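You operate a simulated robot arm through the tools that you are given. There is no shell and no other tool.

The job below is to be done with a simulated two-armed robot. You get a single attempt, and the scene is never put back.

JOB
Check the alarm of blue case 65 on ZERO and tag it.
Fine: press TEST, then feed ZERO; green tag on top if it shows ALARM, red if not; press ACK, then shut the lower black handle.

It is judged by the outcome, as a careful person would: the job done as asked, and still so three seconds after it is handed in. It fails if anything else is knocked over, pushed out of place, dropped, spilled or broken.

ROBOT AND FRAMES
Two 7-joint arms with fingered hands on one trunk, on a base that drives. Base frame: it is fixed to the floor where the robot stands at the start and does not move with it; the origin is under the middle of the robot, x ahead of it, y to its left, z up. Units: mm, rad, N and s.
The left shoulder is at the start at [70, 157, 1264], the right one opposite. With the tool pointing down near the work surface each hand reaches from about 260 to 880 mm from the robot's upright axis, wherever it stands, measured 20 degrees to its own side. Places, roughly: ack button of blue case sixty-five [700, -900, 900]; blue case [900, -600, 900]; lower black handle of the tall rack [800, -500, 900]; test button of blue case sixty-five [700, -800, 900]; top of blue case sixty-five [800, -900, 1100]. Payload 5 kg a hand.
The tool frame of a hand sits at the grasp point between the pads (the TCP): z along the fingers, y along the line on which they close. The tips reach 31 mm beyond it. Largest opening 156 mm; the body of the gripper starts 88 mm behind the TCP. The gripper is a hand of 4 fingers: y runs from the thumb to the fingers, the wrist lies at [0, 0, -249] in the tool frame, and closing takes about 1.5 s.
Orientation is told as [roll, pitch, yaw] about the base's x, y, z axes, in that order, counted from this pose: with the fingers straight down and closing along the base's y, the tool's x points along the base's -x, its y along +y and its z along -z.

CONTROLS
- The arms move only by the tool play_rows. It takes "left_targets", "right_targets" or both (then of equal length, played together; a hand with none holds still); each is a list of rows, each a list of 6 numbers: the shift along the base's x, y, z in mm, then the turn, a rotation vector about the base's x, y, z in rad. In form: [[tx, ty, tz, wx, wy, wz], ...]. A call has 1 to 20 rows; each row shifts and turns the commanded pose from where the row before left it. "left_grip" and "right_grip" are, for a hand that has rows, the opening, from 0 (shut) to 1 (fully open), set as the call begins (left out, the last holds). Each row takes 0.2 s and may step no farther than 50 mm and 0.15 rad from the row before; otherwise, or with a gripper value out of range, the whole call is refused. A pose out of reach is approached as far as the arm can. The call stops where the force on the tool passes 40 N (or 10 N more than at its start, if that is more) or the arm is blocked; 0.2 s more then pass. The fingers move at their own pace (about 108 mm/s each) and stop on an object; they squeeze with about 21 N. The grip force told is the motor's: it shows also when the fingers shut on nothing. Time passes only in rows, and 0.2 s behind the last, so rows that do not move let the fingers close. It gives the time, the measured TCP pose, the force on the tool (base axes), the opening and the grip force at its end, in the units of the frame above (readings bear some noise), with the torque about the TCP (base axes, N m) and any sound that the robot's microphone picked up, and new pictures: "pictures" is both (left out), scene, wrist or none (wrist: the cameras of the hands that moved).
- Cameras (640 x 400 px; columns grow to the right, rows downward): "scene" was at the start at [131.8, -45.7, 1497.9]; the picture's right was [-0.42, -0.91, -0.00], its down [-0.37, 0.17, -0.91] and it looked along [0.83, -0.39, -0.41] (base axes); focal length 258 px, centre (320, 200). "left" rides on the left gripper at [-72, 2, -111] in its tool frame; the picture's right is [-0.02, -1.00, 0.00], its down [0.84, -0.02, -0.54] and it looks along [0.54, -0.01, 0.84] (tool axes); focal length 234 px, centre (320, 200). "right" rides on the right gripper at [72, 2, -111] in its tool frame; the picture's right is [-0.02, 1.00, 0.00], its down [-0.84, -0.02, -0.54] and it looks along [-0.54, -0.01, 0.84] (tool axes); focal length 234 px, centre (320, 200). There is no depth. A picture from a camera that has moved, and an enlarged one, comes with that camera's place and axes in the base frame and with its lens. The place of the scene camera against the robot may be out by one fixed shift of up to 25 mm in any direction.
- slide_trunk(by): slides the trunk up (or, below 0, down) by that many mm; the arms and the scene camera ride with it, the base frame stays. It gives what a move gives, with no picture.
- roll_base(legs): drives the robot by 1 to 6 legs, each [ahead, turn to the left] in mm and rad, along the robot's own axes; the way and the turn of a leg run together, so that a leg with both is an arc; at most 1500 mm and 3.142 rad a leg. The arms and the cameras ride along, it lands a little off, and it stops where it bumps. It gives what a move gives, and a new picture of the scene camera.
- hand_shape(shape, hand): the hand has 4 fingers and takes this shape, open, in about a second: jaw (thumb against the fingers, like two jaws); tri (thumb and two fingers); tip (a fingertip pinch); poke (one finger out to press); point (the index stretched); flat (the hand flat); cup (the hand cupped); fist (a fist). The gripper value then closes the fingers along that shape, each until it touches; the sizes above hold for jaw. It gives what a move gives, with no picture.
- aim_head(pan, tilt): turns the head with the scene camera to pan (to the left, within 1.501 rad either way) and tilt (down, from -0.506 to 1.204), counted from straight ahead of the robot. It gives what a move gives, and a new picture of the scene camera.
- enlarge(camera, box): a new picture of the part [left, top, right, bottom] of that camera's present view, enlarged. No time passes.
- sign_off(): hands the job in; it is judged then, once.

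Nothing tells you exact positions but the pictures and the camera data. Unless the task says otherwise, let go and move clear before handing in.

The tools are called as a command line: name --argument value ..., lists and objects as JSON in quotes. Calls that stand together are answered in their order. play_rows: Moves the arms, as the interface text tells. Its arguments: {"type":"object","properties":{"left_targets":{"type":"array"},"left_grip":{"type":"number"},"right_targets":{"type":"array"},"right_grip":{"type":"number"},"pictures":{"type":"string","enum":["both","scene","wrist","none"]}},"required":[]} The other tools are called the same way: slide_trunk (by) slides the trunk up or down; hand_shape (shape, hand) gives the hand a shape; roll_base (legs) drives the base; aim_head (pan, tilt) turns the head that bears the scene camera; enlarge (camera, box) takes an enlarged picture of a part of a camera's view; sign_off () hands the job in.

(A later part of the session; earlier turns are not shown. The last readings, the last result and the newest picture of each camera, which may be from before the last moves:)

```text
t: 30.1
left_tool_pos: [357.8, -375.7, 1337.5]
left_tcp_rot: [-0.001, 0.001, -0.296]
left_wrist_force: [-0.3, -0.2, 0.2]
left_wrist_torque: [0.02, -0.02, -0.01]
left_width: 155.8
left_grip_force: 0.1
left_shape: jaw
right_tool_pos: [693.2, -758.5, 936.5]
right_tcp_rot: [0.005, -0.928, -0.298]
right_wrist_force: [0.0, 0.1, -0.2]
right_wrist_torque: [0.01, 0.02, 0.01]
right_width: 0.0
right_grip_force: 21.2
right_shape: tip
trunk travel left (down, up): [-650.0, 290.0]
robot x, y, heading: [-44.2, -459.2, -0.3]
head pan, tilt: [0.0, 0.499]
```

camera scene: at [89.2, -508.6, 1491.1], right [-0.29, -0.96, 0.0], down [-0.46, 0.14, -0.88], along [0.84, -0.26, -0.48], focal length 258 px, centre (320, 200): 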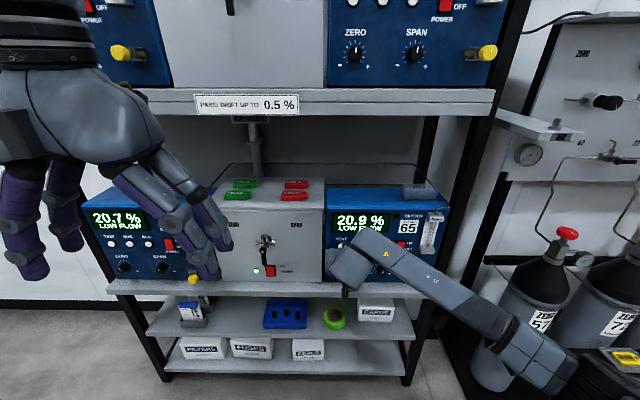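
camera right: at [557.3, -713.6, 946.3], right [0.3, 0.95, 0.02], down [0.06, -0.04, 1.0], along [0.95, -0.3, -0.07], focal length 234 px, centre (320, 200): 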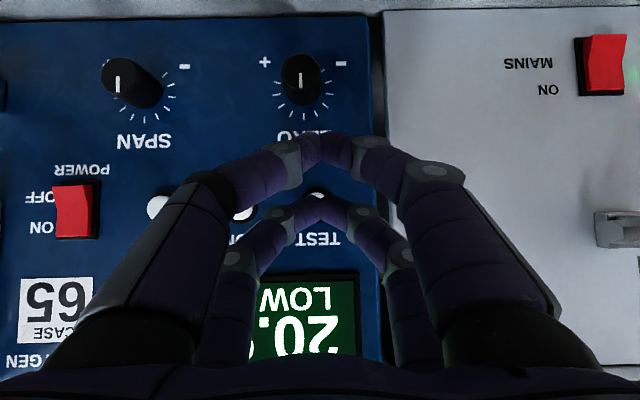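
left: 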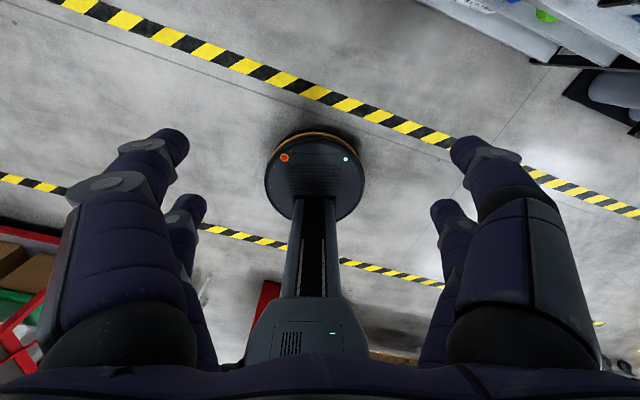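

play_rows --right_targets '[[1.91, -0.58, 0, 0, 0, 0], [1.91, -0.58, 0, 0, 0, 0], [1.91, -0.58, 0, 0, 0, 0]]' --pictures "both"

```text
t: 30.9
left_tool_pos: [357.5, -373.8, 1337.8]
left_tcp_rot: [0.0, -0.001, -0.294]
left_wrist_force: [-0.5, 0.3, -0.2]
left_wrist_torque: [0.0, -0.04, -0.01]
left_width: 155.9
left_grip_force: 0.0
left_shape: jaw
right_tool_pos: [699.7, -759.6, 937.6]
right_tcp_rot: [0.005, -0.926, -0.298]
right_wrist_force: [-0.5, -0.5, -0.6]
right_wrist_torque: [0.04, 0.0, 0.0]
right_width: 0.0
right_grip_force: 20.7
right_shape: tip
trunk travel left (down, up): [-650.0, 290.0]
robot x, y, heading: [-45.1, -460.2, -0.295]
head pan, tilt: [0.0, 0.499]
camera scene: at [89.6, -508.7, 1491.0], right [-0.29, -0.96, 0.0], down [-0.46, 0.14, -0.88], along [0.84, -0.26, -0.48], focal length 258 px, centre (320, 200)
camera right: at [574.3, -719.0, 945.6], right [0.3, 0.95, 0.02], down [0.06, -0.04, 1.0], along [0.95, -0.3, -0.07], focal length 234 px, centre (320, 200)
```

scene: 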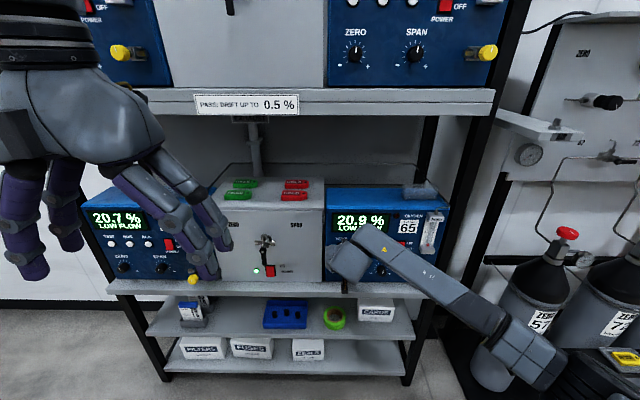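
right: 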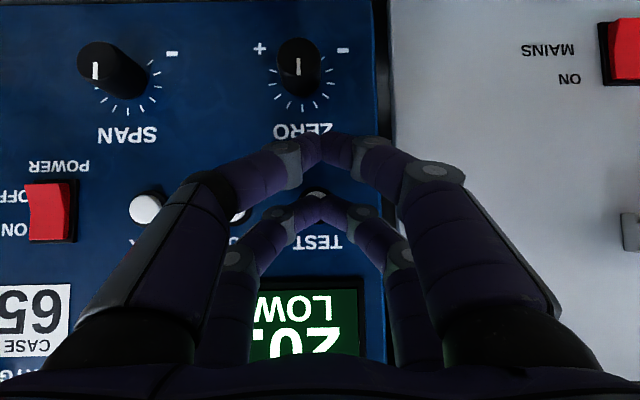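

No contact yet. I'll keep going in 2 mm steps.

play_rows --right_targets '[[1.91, -0.58, 0, 0, 0, 0], [1.91, -0.58, 0, 0, 0, 0], [1.91, -0.58, 0, 0, 0, 0], [1.91, -0.58, 0, 0, 0, 0]]' --pictures "wrist"

enlarge --camera "right" --box '[200, 80, 440, 280]'

```text
t: 31.9
left_tool_pos: [354.9, -375.4, 1337.6]
left_tcp_rot: [-0.001, 0.0, -0.297]
left_wrist_force: [0.4, -0.2, -0.4]
left_wrist_torque: [0.01, -0.01, -0.03]
left_width: 156.1
left_grip_force: 0.1
left_shape: jaw
right_tool_pos: [704.6, -762.6, 938.8]
right_tcp_rot: [0.005, -0.927, -0.297]
right_wrist_force: [-12.9, 3.2, -2.8]
right_wrist_torque: [0.04, 0.07, 0.0]
right_width: 0.1
right_grip_force: 21.2
right_shape: tip
trunk travel left (down, up): [-650.0, 290.0]
robot x, y, heading: [-41.2, -461.7, -0.297]
head pan, tilt: [0.0, 0.499]
heard: click
camera right: at [580.4, -721.1, 945.6], right [0.3, 0.95, 0.02], down [0.06, -0.04, 1.0], along [0.95, -0.3, -0.07], focal length 234 px, centre (320, 200)
```

right: 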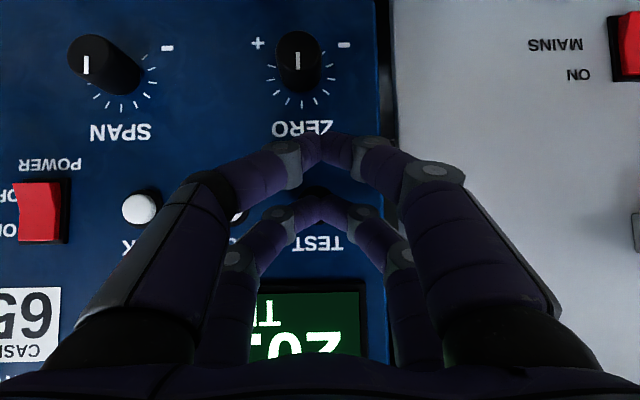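

```text
2.00 times, centred on (320, 180) of right
camera zoom: at [580.4, -721.1, 945.6], right [0.3, 0.95, 0.02], down [0.06, -0.04, 1.0], along [0.95, -0.3, -0.07], focal length 468 px, centre (320, 240)
```

zoom: 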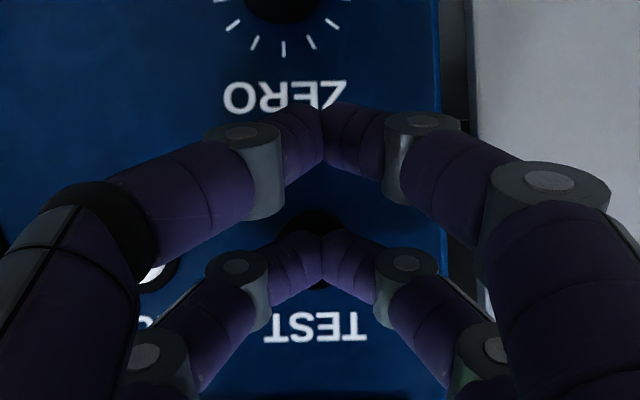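

A click was heard with about 13 N, and the display has changed to what looks like TEST. I'll back the hand straight off and read the display.

play_rows --right_targets '[[-19.1, 5.8, 0, 0, 0, 0], [-28.7, 8.7, 0, 0, 0, 0], [-38.3, 11.6, 0, 0, 0, 0], [-26.8, -41.5, 0, 0, 0, 0], [-12.5, -43.2, 0, 0, 0, 0], [-13, -43.1, 0, 0, 0, 0]]' --pictures "scene"

enlarge --camera "scene" --box '[310, 170, 450, 300]'

enlarge --camera "scene" --box '[210, 165, 340, 295]'

```text
t: 33.3
left_tool_pos: [356.1, -374.6, 1336.2]
left_tcp_rot: [0.003, 0.0, -0.296]
left_wrist_force: [-0.8, 0.6, -0.1]
left_wrist_torque: [0.03, -0.03, -0.01]
left_width: 155.7
left_grip_force: 0.1
left_shape: jaw
right_tool_pos: [568.2, -862.9, 937.9]
right_tcp_rot: [0.004, -0.929, -0.298]
right_wrist_force: [-0.1, -0.4, 0.3]
right_wrist_torque: [0.01, 0.0, 0.04]
right_width: 0.1
right_grip_force: 21.2
right_shape: tip
trunk travel left (down, up): [-650.0, 290.0]
robot x, y, heading: [-41.6, -459.9, -0.297]
head pan, tilt: [0.0, 0.499]
camera scene: at [88.6, -509.6, 1491.1], right [-0.29, -0.96, 0.0], down [-0.46, 0.14, -0.88], along [0.84, -0.26, -0.48], focal length 258 px, centre (320, 200)
```

scene: 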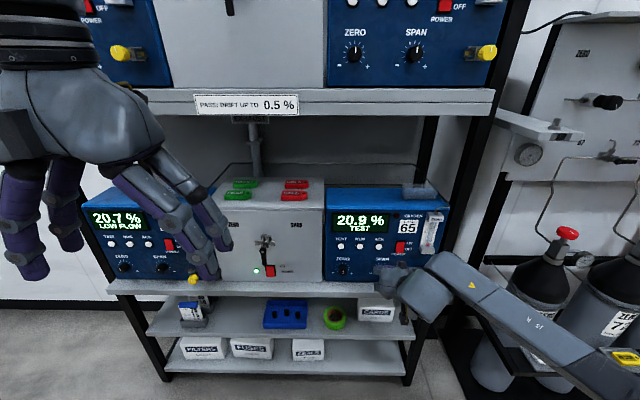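

```text
3.08 times, centred on (380, 235) of scene
camera zoom: at [88.6, -509.6, 1491.1], right [-0.29, -0.96, 0.0], down [-0.46, 0.14, -0.88], along [0.84, -0.26, -0.48], focal length 794 px, centre (135, 92)
```

zoom: 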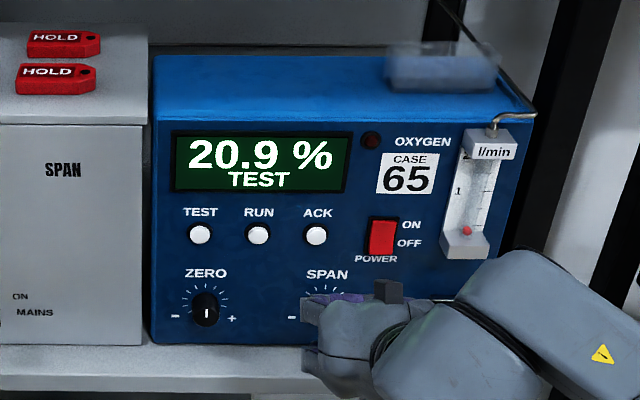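

```text
3.08 times, centred on (275, 230) of scene
camera zoom: at [88.6, -509.6, 1491.1], right [-0.29, -0.96, 0.0], down [-0.46, 0.14, -0.88], along [0.84, -0.26, -0.48], focal length 794 px, centre (458, 108)
```

zoom: 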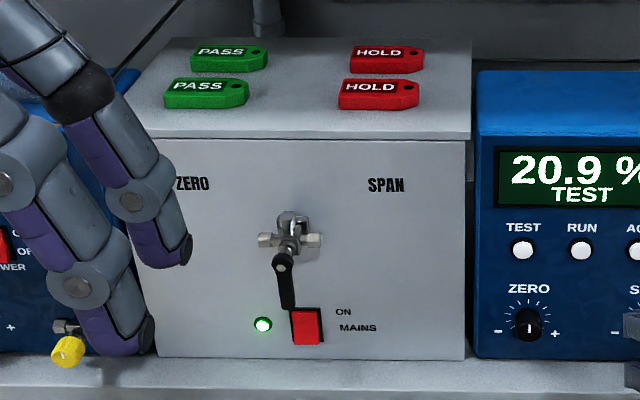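

Case 65 now shows TEST at 20.9 %. From the press I know the scene camera reads about 6 mm too far right and 5 mm too low. Next the left hand goes to the lower handle: pinch shape, moving forward first and then turning its fingers toward the rack.

hand_shape --shape "tip" --hand "left"

play_rows --left_targets '[[40.2, -18.0, -18.75, 0, 0, 0], [40.2, -18.0, -18.75, 0, 0, 0], [40.2, -18.0, -18.75, 0, 0, 0], [40.2, -18.0, -18.75, 0, 0, 0], [40.2, -18.0, -18.75, 0, 0, 0], [40.2, -18.0, -18.75, 0, 0, 0], [40.2, -18.0, -18.75, 0, 0, 0], [40.2, -18.0, -18.75, 0, 0, 0]]' --left_grip 0 --pictures "none"

play_rows --left_targets '[[0, 0, -26.2, -0.0405, -0.1336, 0], [0, 0, -26.2, -0.0405, -0.1336, 0], [0, 0, -26.2, -0.0405, -0.1336, 0], [0, 0, -26.2, -0.0405, -0.1336, 0], [0, 0, -26.2, -0.0405, -0.1336, 0], [0, 0, -26.2, -0.0405, -0.1336, 0], [0, 0, -26.2, -0.0405, -0.1336, 0], [0, 0, -26.2, -0.0405, -0.1336, 0]]' --pictures "both"

```text
t: 34.2
left_tool_pos: [357.4, -374.8, 1336.4]
left_tcp_rot: [0.002, 0.0, -0.297]
left_wrist_force: [0.4, -0.3, 0.4]
left_wrist_torque: [-0.03, 0.04, 0.0]
left_width: 155.6
left_grip_force: 0.1
left_shape: tip
right_tool_pos: [567.8, -863.0, 938.7]
right_tcp_rot: [0.003, -0.927, -0.297]
right_wrist_force: [-0.1, -1.0, -0.3]
right_wrist_torque: [0.01, -0.01, 0.01]
right_width: 0.2
right_grip_force: 20.7
right_shape: tip
trunk travel left (down, up): [-650.0, 290.0]
robot x, y, heading: [-44.7, -461.6, -0.296]
head pan, tilt: [0.0, 0.499]
```

```text
t: 36.0
left_tool_pos: [681.6, -520.1, 1185.3]
left_tcp_rot: [0.003, 0.002, -0.298]
left_wrist_force: [-0.8, 0.6, 0.4]
left_wrist_torque: [0.01, 0.01, 0.02]
left_width: 0.0
left_grip_force: 21.2
left_shape: tip
right_tool_pos: [568.5, -865.2, 936.8]
right_tcp_rot: [0.006, -0.927, -0.298]
right_wrist_force: [0.7, -0.3, 0.0]
right_wrist_torque: [0.01, 0.01, 0.03]
right_width: 0.0
right_grip_force: 20.9
right_shape: tip
trunk travel left (down, up): [-650.0, 290.0]
robot x, y, heading: [-46.2, -460.3, -0.295]
head pan, tilt: [0.0, 0.499]
```

```text
t: 37.8
left_tool_pos: [667.5, -544.8, 984.1]
left_tcp_rot: [-0.046, -1.087, -0.283]
left_wrist_force: [-0.1, 0.2, 0.4]
left_wrist_torque: [0.04, 0.03, -0.01]
left_width: 0.1
left_grip_force: 20.6
left_shape: tip
left hand out of reach, approached as far as the arm can: row 8
right_tool_pos: [568.1, -864.1, 937.5]
right_tcp_rot: [0.009, -0.927, -0.3]
right_wrist_force: [-0.1, 0.4, 0.3]
right_wrist_torque: [0.0, 0.0, 0.02]
right_width: 0.0
right_grip_force: 20.3
right_shape: tip
trunk travel left (down, up): [-650.0, 290.0]
robot x, y, heading: [-42.8, -462.0, -0.295]
head pan, tilt: [0.0, 0.499]
camera scene: at [89.8, -511.1, 1491.2], right [-0.29, -0.96, 0.0], down [-0.46, 0.14, -0.88], along [0.84, -0.26, -0.48], focal length 258 px, centre (320, 200)
camera left: at [607.4, -519.5, 1099.3], right [-0.31, -0.95, 0.04], down [-0.84, 0.25, -0.49], along [0.45, -0.19, -0.87], focal length 234 px, centre (320, 200)
```

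scene: 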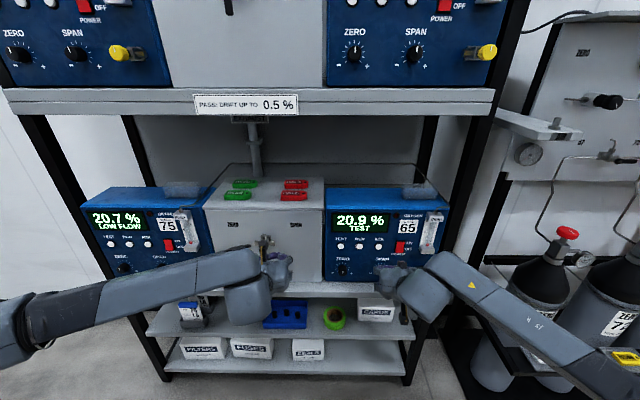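
left: 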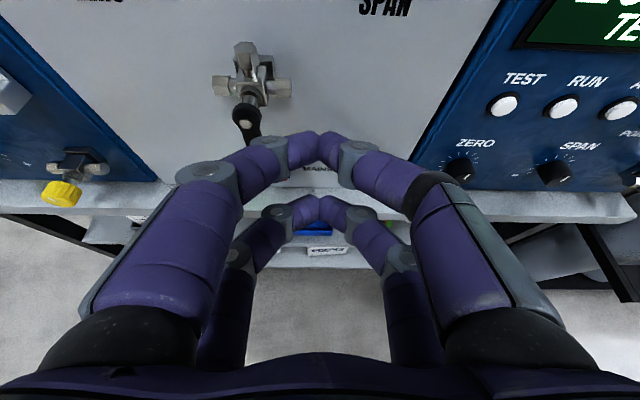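

The left camera gives a clear top view of the handle, but the arm can't level the hand from this height. I'll lower the trunk by 150 mm so the hands can point more horizontally.

slide_trunk --by -150

play_rows --left_targets '[[0, 0, 40, -0.025, -0.075, 0.0], [0, 0, 40, -0.025, -0.075, 0], [0, 0, 40, -0.025, -0.075, 0], [0, 0, 0, -0.025, -0.075, 0], [0, 0, 0, 0, 0, 0]]' --pictures "both"

```text
t: 39.5
left_tool_pos: [667.0, -543.3, 832.6]
left_tcp_rot: [-0.046, -1.083, -0.285]
left_wrist_force: [0.1, 0.7, 0.0]
left_wrist_torque: [-0.02, -0.04, -0.02]
left_width: 0.1
left_grip_force: 21.1
left_shape: tip
right_tool_pos: [567.4, -862.7, 789.2]
right_tcp_rot: [0.003, -0.928, -0.299]
right_wrist_force: [1.2, 0.6, 0.3]
right_wrist_torque: [0.02, 0.01, 0.05]
right_width: 0.0
right_grip_force: 20.6
right_shape: tip
trunk travel left (down, up): [-500.0, 440.0]
robot x, y, heading: [-41.1, -460.4, -0.296]
head pan, tilt: [0.0, 0.499]
```

```text
t: 40.7
left_tool_pos: [666.0, -545.8, 953.6]
left_tcp_rot: [-0.094, -1.397, -0.234]
left_wrist_force: [0.2, 0.1, 0.1]
left_wrist_torque: [0.01, 0.0, 0.02]
left_width: 0.1
left_grip_force: 21.0
left_shape: tip
right_tool_pos: [565.7, -863.3, 790.4]
right_tcp_rot: [0.006, -0.931, -0.3]
right_wrist_force: [-1.3, -0.3, 0.2]
right_wrist_torque: [0.0, -0.01, -0.02]
right_width: 0.1
right_grip_force: 20.4
right_shape: tip
trunk travel left (down, up): [-500.0, 440.0]
robot x, y, heading: [-42.9, -459.0, -0.299]
head pan, tilt: [0.0, 0.499]
camera scene: at [86.3, -509.9, 1341.2], right [-0.29, -0.96, 0.0], down [-0.46, 0.14, -0.88], along [0.84, -0.26, -0.48], focal length 258 px, centre (320, 200)
camera left: at [573.5, -509.4, 1044.0], right [-0.32, -0.95, 0.04], down [-0.66, 0.19, -0.73], along [0.69, -0.26, -0.68], focal length 234 px, centre (320, 200)
```

scene: 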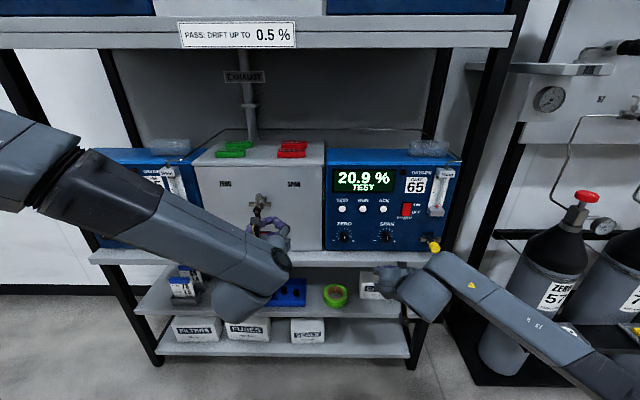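
left: 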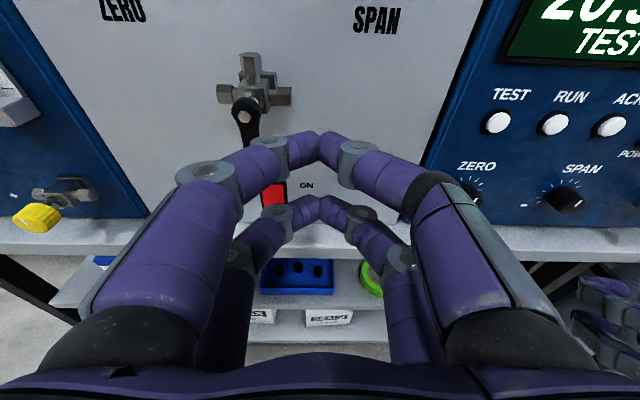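

The hand is now nearly level. I'll zoom on the handle from both cameras to fix its position against the fingertips.

enlarge --camera "scene" --box '[200, 150, 330, 260]'

enlarge --camera "left" --box '[180, 30, 380, 240]'

```text
3.64 times, centred on (265, 205) of scene
camera zoom: at [86.3, -509.9, 1341.2], right [-0.29, -0.96, 0.0], down [-0.46, 0.14, -0.88], along [0.84, -0.26, -0.48], focal length 938 px, centre (520, 182)
```

zoom: 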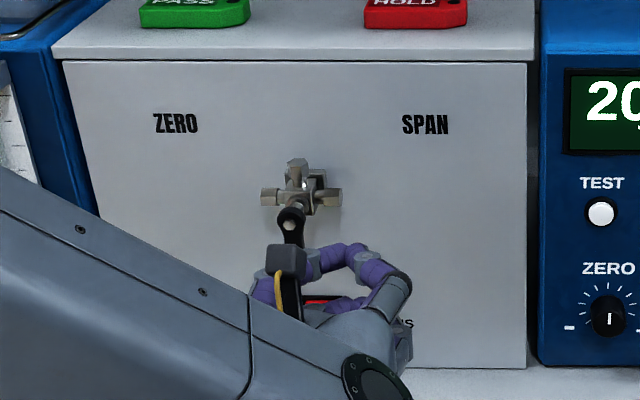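

```text
1.90 times, centred on (280, 135) of left
camera zoom: at [573.5, -509.4, 1044.0], right [-0.32, -0.95, 0.04], down [-0.66, 0.19, -0.73], along [0.69, -0.26, -0.68], focal length 446 px, centre (396, 324)
```

zoom: 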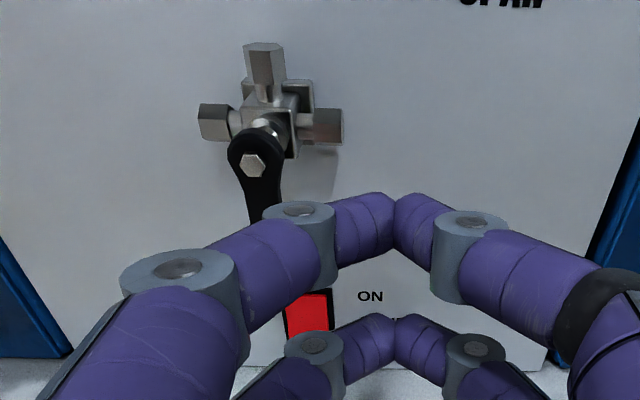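

The handle's hub is at about lateral 270, height 963, some 55 mm in front of the box, with the lever hanging straight down. I'll bring the left fingertips to the right of the lever's lower half, still short of it in depth, and check.

play_rows --left_targets '[[16.5, 2.9, -25, 0, 0, 0], [16.5, 2.9, -25, 0, 0, 0], [0, 0, 0, 0, 0, 0]]' --pictures "both"

enlarge --camera "left" --box '[180, 30, 380, 240]'

enlarge --camera "scene" --box '[200, 150, 330, 260]'

```text
t: 41.5
left_tool_pos: [689.6, -566.6, 921.2]
left_tcp_rot: [-0.091, -1.389, -0.229]
left_wrist_force: [0.4, 0.4, 0.4]
left_wrist_torque: [0.02, -0.03, 0.0]
left_width: 0.0
left_grip_force: 20.9
left_shape: tip
left hand out of reach, approached as far as the arm can: row 1, 2
right_tool_pos: [568.0, -863.3, 787.8]
right_tcp_rot: [0.006, -0.929, -0.299]
right_wrist_force: [-0.5, -0.2, 0.3]
right_wrist_torque: [-0.03, -0.01, -0.01]
right_width: 0.2
right_grip_force: 20.9
right_shape: tip
trunk travel left (down, up): [-500.0, 440.0]
robot x, y, heading: [-43.0, -459.9, -0.296]
head pan, tilt: [0.0, 0.499]
camera scene: at [88.9, -508.9, 1341.1], right [-0.29, -0.96, 0.0], down [-0.46, 0.14, -0.88], along [0.84, -0.26, -0.48], focal length 258 px, centre (320, 200)
camera left: at [599.1, -532.8, 1012.7], right [-0.31, -0.95, 0.04], down [-0.66, 0.18, -0.73], along [0.68, -0.25, -0.69], focal length 234 px, centre (320, 200)
```

scene: 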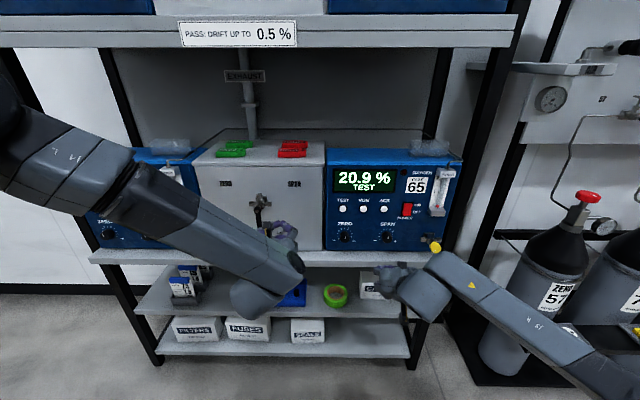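
left: 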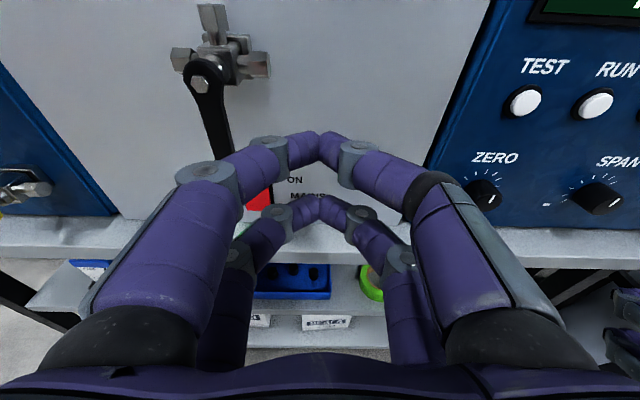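

```text
1.90 times, centred on (280, 135) of left
camera zoom: at [599.1, -532.8, 1012.7], right [-0.31, -0.95, 0.04], down [-0.66, 0.18, -0.73], along [0.68, -0.25, -0.69], focal length 446 px, centre (396, 324)
```

zoom: 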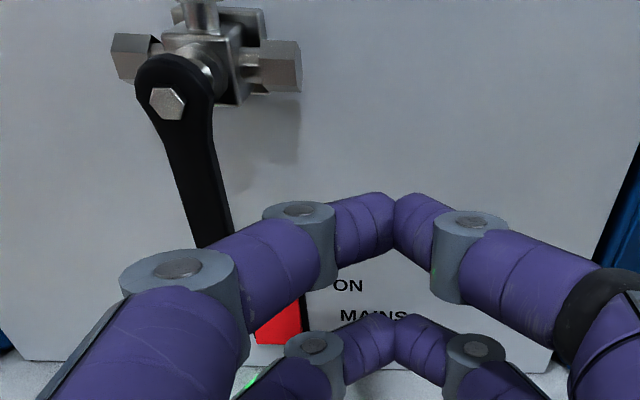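

```text
3.64 times, centred on (265, 205) of scene
camera zoom: at [88.9, -508.9, 1341.1], right [-0.29, -0.96, 0.0], down [-0.46, 0.14, -0.88], along [0.84, -0.26, -0.48], focal length 938 px, centre (520, 182)
```

zoom: 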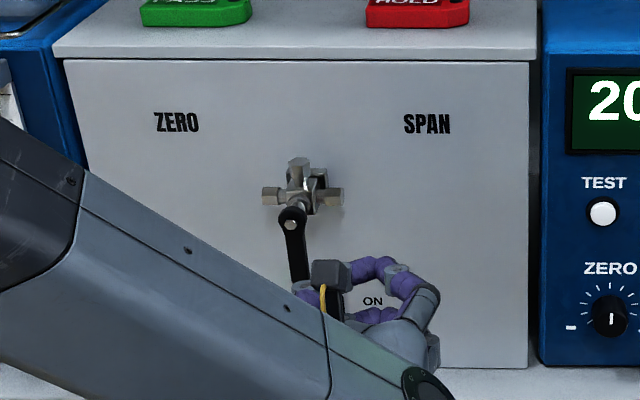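

The left arm hits its limits here because its forearm comes from the left; the right hand, coming from the right, suits pushing the lever leftward better. I'll retract the left hand first.

play_rows --left_targets '[[-18.1, 26.4, 10, 0.0232, 0.0766, 0], [-18.1, 26.4, 10, 0.0232, 0.0766, 0], [-18.1, 26.4, 10, 0.0232, 0.0766, 0], [-18.1, 26.4, 10, 0.0232, 0.0766, 0], [-18.1, 26.4, 10, 0.0232, 0.0766, 0], [-18.1, 26.4, 10, 0.0232, 0.0766, 0], [-18.1, 26.4, 10, 0.0232, 0.0766, 0], [-18.1, 26.4, 10, 0.0232, 0.0766, 0]]' --pictures "scene"

enlarge --camera "scene" --box '[200, 150, 330, 260]'

```text
t: 43.3
left_tool_pos: [544.0, -356.0, 1004.1]
left_tcp_rot: [-0.054, -0.756, -0.277]
left_wrist_force: [-1.3, 0.1, 0.6]
left_wrist_torque: [-0.01, 0.0, -0.02]
left_width: 0.0
left_grip_force: 21.3
left_shape: tip
right_tool_pos: [567.7, -861.3, 790.5]
right_tcp_rot: [0.002, -0.929, -0.297]
right_wrist_force: [0.6, 0.2, 0.3]
right_wrist_torque: [0.02, 0.02, -0.01]
right_width: 0.3
right_grip_force: 21.0
right_shape: tip
trunk travel left (down, up): [-500.0, 440.0]
robot x, y, heading: [-43.3, -459.9, -0.293]
head pan, tilt: [0.0, 0.499]
camera scene: at [88.9, -507.8, 1341.1], right [-0.29, -0.96, 0.0], down [-0.46, 0.14, -0.88], along [0.84, -0.26, -0.48], focal length 258 px, centre (320, 200)
```

scene: 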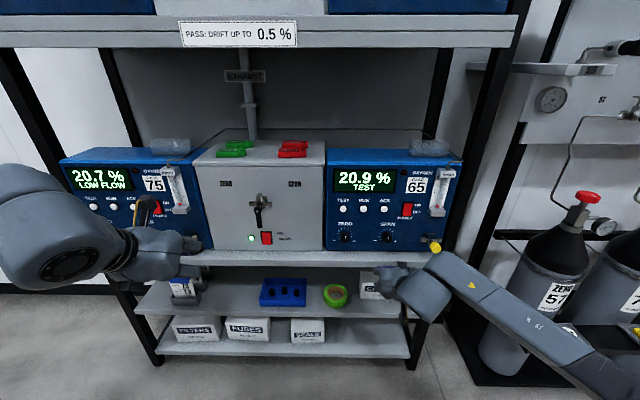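

```text
3.64 times, centred on (265, 205) of scene
camera zoom: at [88.9, -507.8, 1341.1], right [-0.29, -0.96, 0.0], down [-0.46, 0.14, -0.88], along [0.84, -0.26, -0.48], focal length 938 px, centre (520, 182)
```

zoom: 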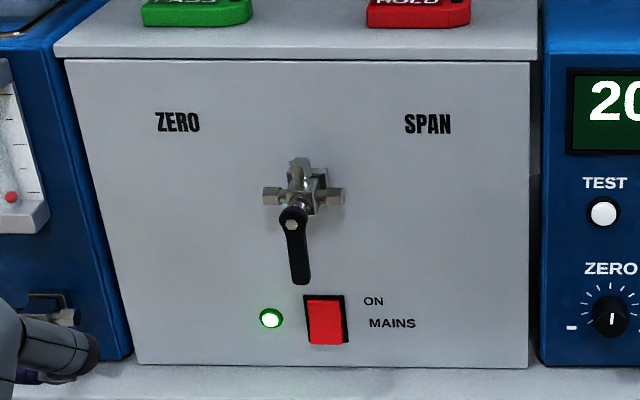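

The lever is unobstructed and hangs vertically: hub at lateral 272, height 961, its end at height 897. I'll swing the right hand leftward to stand right of the lever, levelling it and yawing it about 25° left.

play_rows --right_targets '[[8.7, 28.7, 30, -0.0319, -0.1053, 0], [8.7, 28.7, 30, -0.0319, -0.1053, 0], [8.7, 28.7, 30, -0.0319, -0.1053, 0], [8.7, 28.7, 30, -0.0319, -0.1053, 0], [11.6, 38.3, 0, 0, 0, 0.1125], [11.6, 38.3, 0, 0, 0, 0.1125], [11.6, 38.3, 0, 0, 0, 0.1125], [11.6, 38.3, 0, 0, 0, 0.1125], [0, 0, 0, 0, 0, 0]]' --pictures "both"

enlarge --camera "scene" --box '[200, 150, 360, 280]'

```text
t: 45.3
left_tool_pos: [545.8, -356.5, 1003.6]
left_tcp_rot: [-0.052, -0.759, -0.278]
left_wrist_force: [0.2, -0.2, 0.5]
left_wrist_torque: [0.01, 0.04, 0.0]
left_width: 0.3
left_grip_force: 20.6
left_shape: tip
right_tool_pos: [660.6, -621.7, 983.3]
right_tcp_rot: [-0.008, -1.304, 0.172]
right_wrist_force: [0.9, 0.4, -0.9]
right_wrist_torque: [0.02, 0.02, -0.02]
right_width: 0.0
right_grip_force: 20.8
right_shape: tip
right hand out of reach, approached as far as the arm can: row 2, 3, 4
trunk travel left (down, up): [-500.0, 440.0]
robot x, y, heading: [-47.3, -460.8, -0.297]
head pan, tilt: [0.0, 0.499]
camera scene: at [89.0, -509.2, 1341.1], right [-0.29, -0.96, 0.0], down [-0.46, 0.14, -0.88], along [0.84, -0.26, -0.48], focal length 258 px, centre (320, 200)
camera right: at [537.4, -639.4, 942.3], right [-0.16, 0.99, 0.02], down [-0.3, -0.07, 0.95], along [0.94, 0.14, 0.31], focal length 234 px, centre (320, 200)
```

scene: 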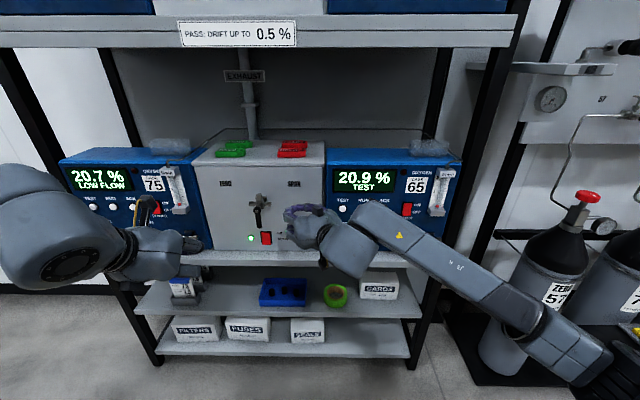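
right: 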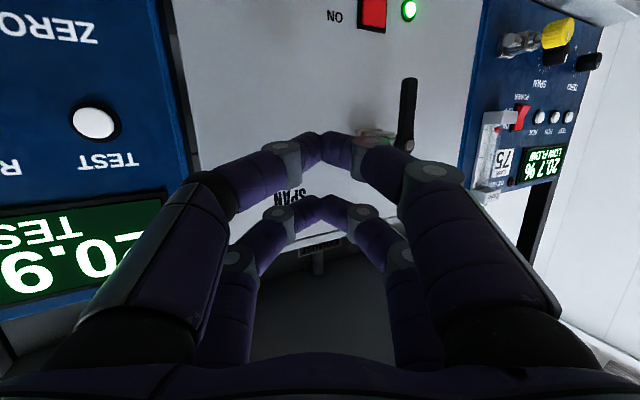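

```text
3.08 times, centred on (280, 215) of scene
camera zoom: at [89.0, -509.2, 1341.1], right [-0.29, -0.96, 0.0], down [-0.46, 0.14, -0.88], along [0.84, -0.26, -0.48], focal length 794 px, centre (443, 154)
```

zoom: 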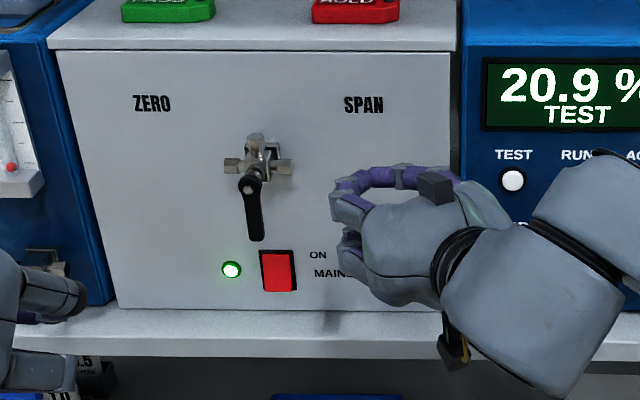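

The right hand is level and yawed left, tips about 110 mm right of the lever. I'll bring it down and left to just right of the lever's lower half.

play_rows --right_targets '[[8.1, 26.8, -25.3, 0, 0, 0], [8.1, 26.8, -25.3, 0, 0, 0], [8.1, 26.8, -25.3, 0, 0, 0], [0, 0, 0, 0, 0, 0]]' --pictures "both"

enlarge --camera "scene" --box '[200, 150, 360, 280]'

enlarge --camera "right" --box '[240, 40, 480, 240]'

```text
t: 46.3
left_tool_pos: [545.1, -356.2, 1003.0]
left_tcp_rot: [-0.052, -0.758, -0.277]
left_wrist_force: [-0.3, -0.3, 0.5]
left_wrist_torque: [0.02, -0.03, -0.03]
left_width: 0.0
left_grip_force: 21.3
left_shape: tip
right_tool_pos: [670.6, -593.6, 957.9]
right_tcp_rot: [-0.01, -1.304, 0.175]
right_wrist_force: [-0.9, -0.3, -0.9]
right_wrist_torque: [-0.01, -0.01, 0.01]
right_width: 0.1
right_grip_force: 21.0
right_shape: tip
right hand out of reach, approached as far as the arm can: row 2, 3
trunk travel left (down, up): [-500.0, 440.0]
robot x, y, heading: [-43.7, -463.6, -0.298]
head pan, tilt: [0.0, 0.499]
camera scene: at [89.4, -508.7, 1341.0], right [-0.29, -0.96, 0.0], down [-0.46, 0.14, -0.88], along [0.84, -0.26, -0.48], focal length 258 px, centre (320, 200)
camera right: at [546.1, -612.2, 917.0], right [-0.16, 0.99, 0.02], down [-0.3, -0.07, 0.95], along [0.94, 0.14, 0.3], focal length 234 px, centre (320, 200)
```

scene: 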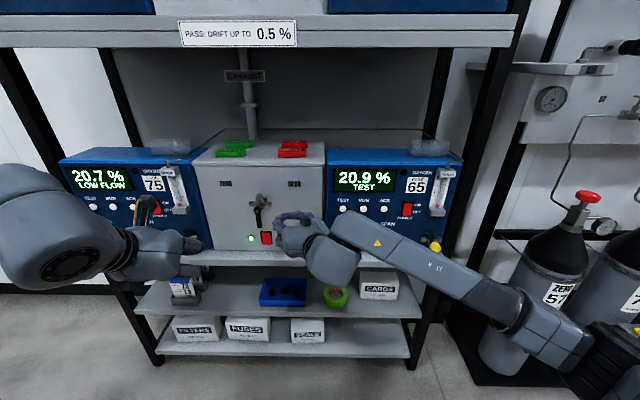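
right: 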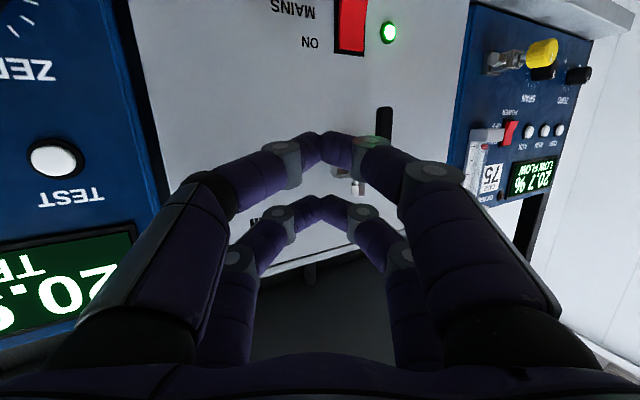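

```text
3.08 times, centred on (280, 215) of scene
camera zoom: at [89.4, -508.7, 1341.0], right [-0.29, -0.96, 0.0], down [-0.46, 0.14, -0.88], along [0.84, -0.26, -0.48], focal length 794 px, centre (443, 154)
```

zoom: 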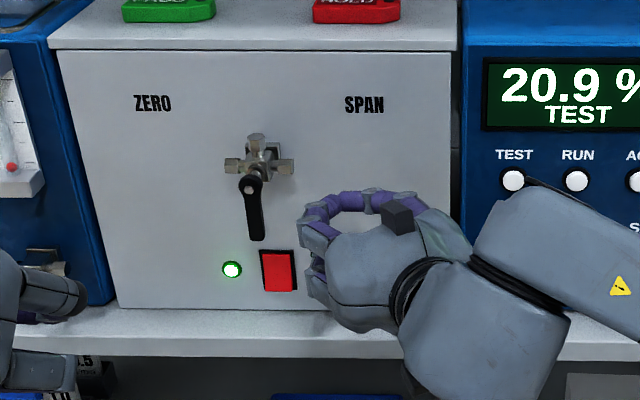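

```text
2.00 times, centred on (360, 140) of right
camera zoom: at [546.1, -612.2, 917.0], right [-0.16, 0.99, 0.02], down [-0.3, -0.07, 0.95], along [0.94, 0.14, 0.3], focal length 468 px, centre (240, 320)
```

zoom: 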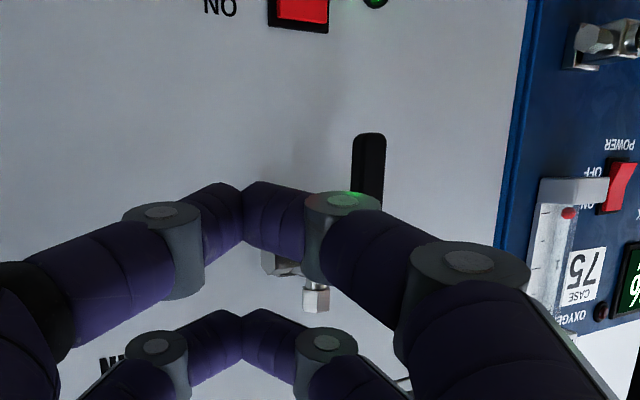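

The arm again can't level out this low, so I'll lower the trunk another 120 mm, which brings the shoulders nearer the handle's height, then bring the right hand back up.

slide_trunk --by -120

play_rows --right_targets '[[4, 13.4, 25, 0, 0, 0], [4, 13.4, 25, 0, 0, 0], [4, 13.4, 20, 0, 0, 0], [0, 0, 0, 0, 0, 0]]' --pictures "both"

enlarge --camera "scene" --box '[200, 80, 360, 210]'

enlarge --camera "right" --box '[240, 40, 480, 240]'

```text
t: 47.8
left_tool_pos: [545.2, -355.2, 883.1]
left_tcp_rot: [-0.052, -0.758, -0.277]
left_wrist_force: [0.2, 0.0, 0.1]
left_wrist_torque: [0.0, 0.02, 0.0]
left_width: 0.2
left_grip_force: 21.0
left_shape: tip
right_tool_pos: [670.6, -594.0, 839.0]
right_tcp_rot: [-0.011, -1.303, 0.175]
right_wrist_force: [-0.5, -0.5, 0.0]
right_wrist_torque: [0.01, 0.01, 0.0]
right_width: 0.0
right_grip_force: 20.6
right_shape: tip
trunk travel left (down, up): [-380.0, 560.0]
robot x, y, heading: [-42.4, -463.8, -0.3]
head pan, tilt: [0.0, 0.499]
```

```text
t: 48.8
left_tool_pos: [545.2, -357.5, 883.4]
left_tcp_rot: [-0.052, -0.757, -0.277]
left_wrist_force: [-0.9, -0.2, -0.2]
left_wrist_torque: [0.0, 0.05, 0.03]
left_width: 0.0
left_grip_force: 20.7
left_shape: tip
right_tool_pos: [682.5, -554.2, 907.8]
right_tcp_rot: [-0.013, -1.304, 0.175]
right_wrist_force: [0.4, -0.7, 0.3]
right_wrist_torque: [-0.01, -0.01, 0.01]
right_width: 0.0
right_grip_force: 20.7
right_shape: tip
trunk travel left (down, up): [-380.0, 560.0]
robot x, y, heading: [-44.5, -460.1, -0.298]
head pan, tilt: [0.0, 0.499]
camera scene: at [89.6, -509.1, 1221.0], right [-0.29, -0.96, 0.0], down [-0.46, 0.14, -0.88], along [0.84, -0.26, -0.48], focal length 258 px, centre (320, 200)
camera right: at [558.3, -572.7, 866.7], right [-0.16, 0.99, 0.02], down [-0.3, -0.07, 0.95], along [0.94, 0.14, 0.3], focal length 234 px, centre (320, 200)
```

scene: 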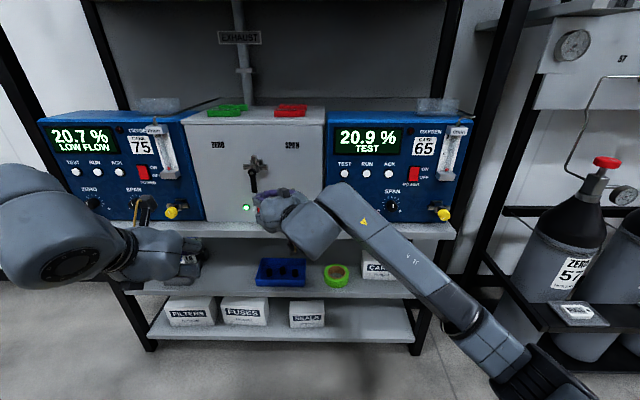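
right: 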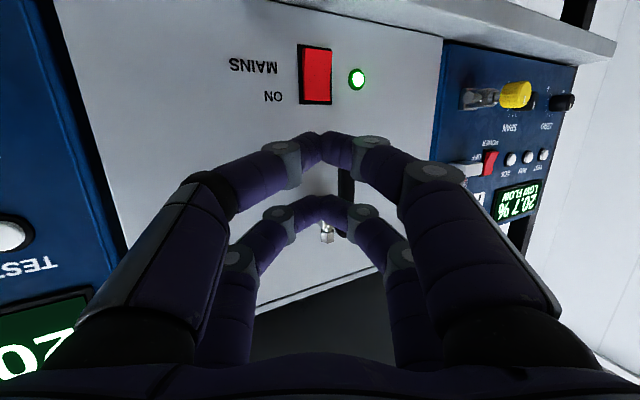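

```text
3.08 times, centred on (280, 145) of scene
camera zoom: at [89.6, -509.1, 1221.0], right [-0.29, -0.96, 0.0], down [-0.46, 0.14, -0.88], along [0.84, -0.26, -0.48], focal length 794 px, centre (443, 369)
```

zoom: 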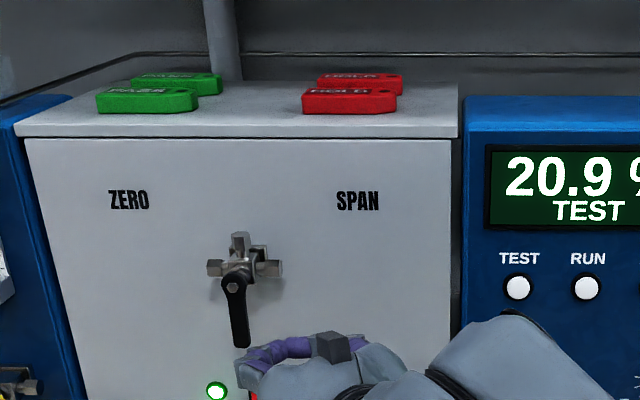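

```text
2.00 times, centred on (360, 140) of right
camera zoom: at [558.3, -572.7, 866.7], right [-0.16, 0.99, 0.02], down [-0.3, -0.07, 0.95], along [0.94, 0.14, 0.3], focal length 468 px, centre (240, 320)
```

zoom: 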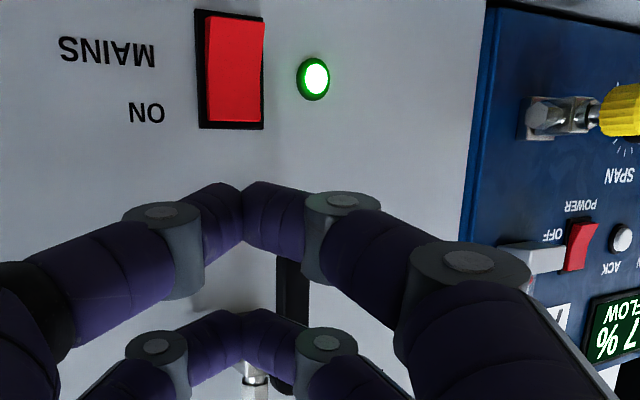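

Now the arm reaches: the leading tips are about 45 mm right of the lever's lower half and 40 mm short in depth. I'll go in beside the lever and begin pushing it left.

play_rows --right_targets '[[20.1, -6.1, 0, 0, 0, 0], [20.1, -6.1, 0, 0, 0, 0], [4.9, 16.3, -3, 0, 0, 0], [0, 0, 0, 0, 0, 0]]' --pictures "both"

enlarge --camera "scene" --box '[200, 80, 360, 210]'

enlarge --camera "right" --box '[240, 80, 480, 280]'

```text
t: 49.8
left_tool_pos: [546.4, -356.1, 884.2]
left_tcp_rot: [-0.049, -0.757, -0.278]
left_wrist_force: [-0.1, -0.3, -0.2]
left_wrist_torque: [0.01, -0.02, -0.02]
left_width: 0.0
left_grip_force: 21.3
left_shape: tip
right_tool_pos: [727.1, -550.3, 905.0]
right_tcp_rot: [-0.01, -1.304, 0.172]
right_wrist_force: [-0.1, 0.2, -0.1]
right_wrist_torque: [0.03, 0.05, 0.0]
right_width: 0.3
right_grip_force: 20.8
right_shape: tip
trunk travel left (down, up): [-380.0, 560.0]
robot x, y, heading: [-41.5, -460.6, -0.298]
head pan, tilt: [0.0, 0.499]
camera scene: at [89.6, -508.9, 1221.0], right [-0.29, -0.96, 0.0], down [-0.46, 0.14, -0.88], along [0.84, -0.26, -0.48], focal length 258 px, centre (320, 200)
camera right: at [603.0, -567.9, 863.4], right [-0.16, 0.99, 0.02], down [-0.3, -0.07, 0.95], along [0.94, 0.14, 0.3], focal length 234 px, centre (320, 200)
```

scene: 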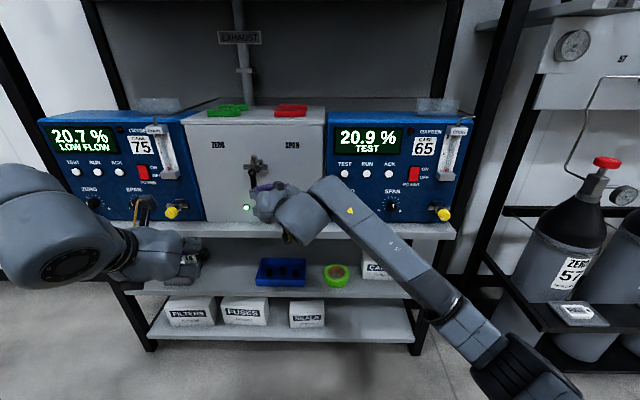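
right: 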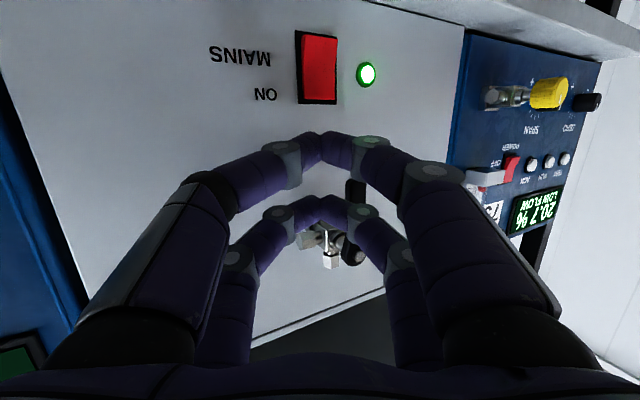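

```text
3.08 times, centred on (280, 145) of scene
camera zoom: at [89.6, -508.9, 1221.0], right [-0.29, -0.96, 0.0], down [-0.46, 0.14, -0.88], along [0.84, -0.26, -0.48], focal length 794 px, centre (443, 369)
```

zoom: 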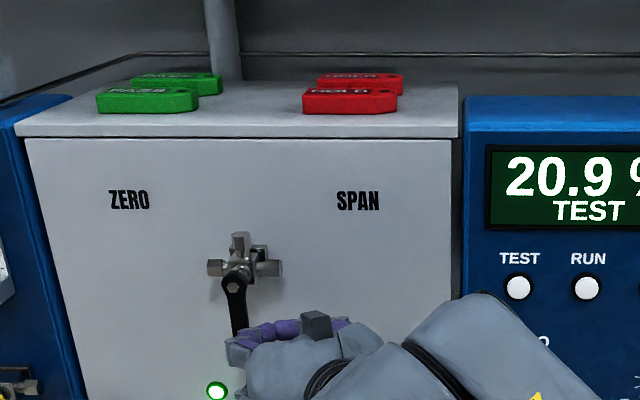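

```text
2.00 times, centred on (360, 180) of right
camera zoom: at [603.0, -567.9, 863.4], right [-0.16, 0.99, 0.02], down [-0.3, -0.07, 0.95], along [0.94, 0.14, 0.3], focal length 468 px, centre (240, 240)
```

zoom: 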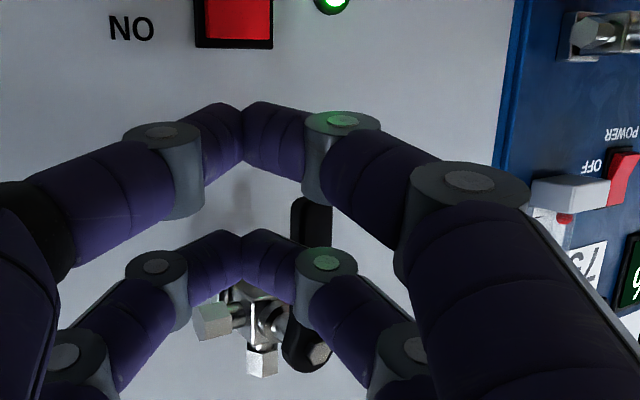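

The tips stand just right of the lever with about 8 mm of overlap. I'll go 10 mm deeper and then push left in small steps.

play_rows --right_targets '[[9.6, -2.9, 0, 0, 0, 0], [2.3, 7.7, 0, 0, 0, 0], [2.3, 7.7, -1, 0, 0, 0], [2.3, 7.7, 1, 0, 0, 0], [2.3, 7.7, 2, 0, 0, 0]]' --pictures "both"

enlarge --camera "scene" --box '[200, 80, 360, 210]'

enlarge --camera "right" --box '[240, 80, 480, 280]'

```text
t: 51.0
left_tool_pos: [545.7, -354.9, 882.6]
left_tcp_rot: [-0.05, -0.759, -0.279]
left_wrist_force: [-0.2, 0.5, 0.1]
left_wrist_torque: [-0.03, 0.0, 0.0]
left_width: 0.0
left_grip_force: 20.6
left_shape: tip
right_tool_pos: [745.9, -521.4, 906.5]
right_tcp_rot: [-0.009, -1.305, 0.171]
right_wrist_force: [-1.1, -2.1, -1.3]
right_wrist_torque: [0.04, -0.01, 0.07]
right_width: 0.1
right_grip_force: 21.0
right_shape: tip
trunk travel left (down, up): [-380.0, 560.0]
robot x, y, heading: [-46.0, -462.0, -0.296]
head pan, tilt: [0.0, 0.499]
camera scene: at [89.6, -508.8, 1221.0], right [-0.29, -0.96, 0.0], down [-0.46, 0.14, -0.88], along [0.84, -0.26, -0.48], focal length 258 px, centre (320, 200)
camera right: at [622.1, -539.9, 866.1], right [-0.16, 0.99, 0.02], down [-0.3, -0.07, 0.95], along [0.94, 0.14, 0.3], focal length 234 px, centre (320, 200)
```

scene: 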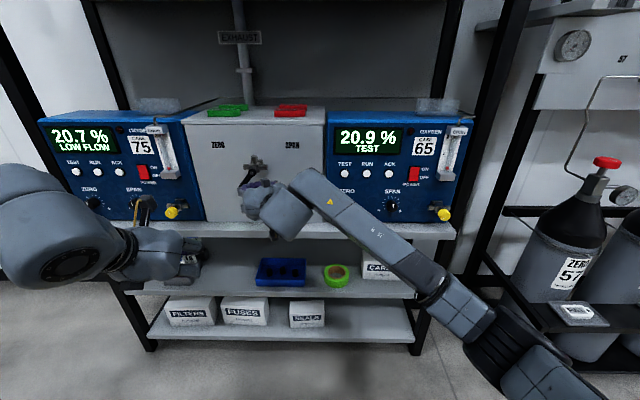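
right: 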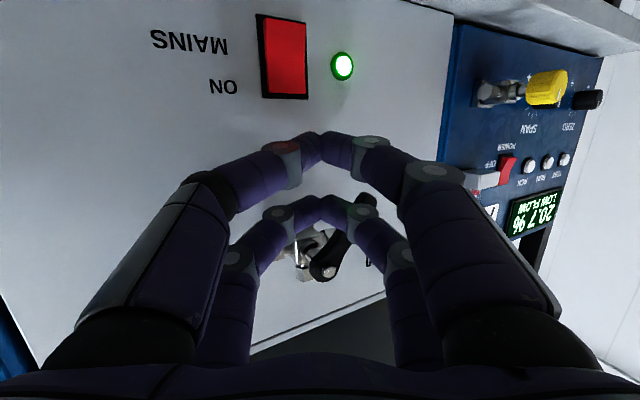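

```text
3.08 times, centred on (280, 145) of scene
camera zoom: at [89.6, -508.8, 1221.0], right [-0.29, -0.96, 0.0], down [-0.46, 0.14, -0.88], along [0.84, -0.26, -0.48], focal length 794 px, centre (443, 369)
```

zoom: 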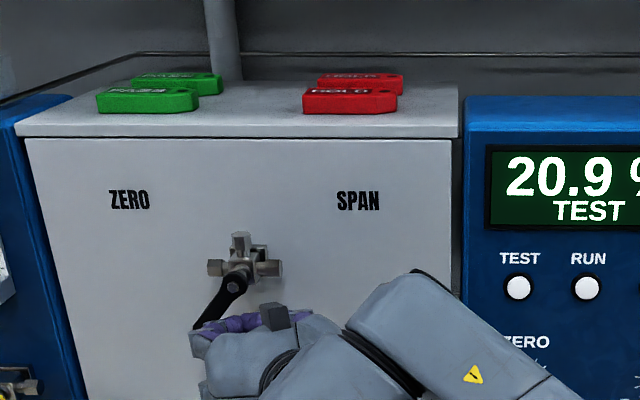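

```text
2.00 times, centred on (360, 180) of right
camera zoom: at [622.1, -539.9, 866.1], right [-0.16, 0.99, 0.02], down [-0.3, -0.07, 0.95], along [0.94, 0.14, 0.3], focal length 468 px, centre (240, 240)
```

zoom: 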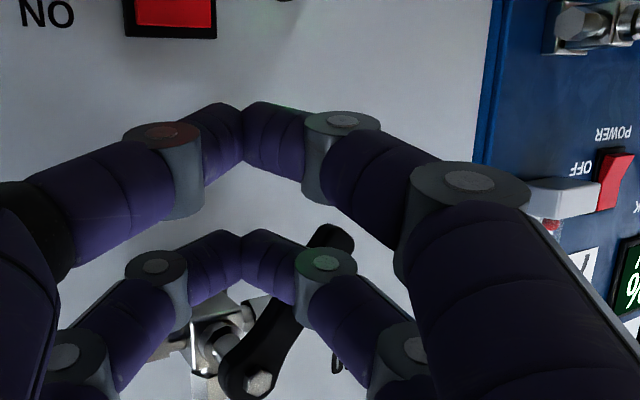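

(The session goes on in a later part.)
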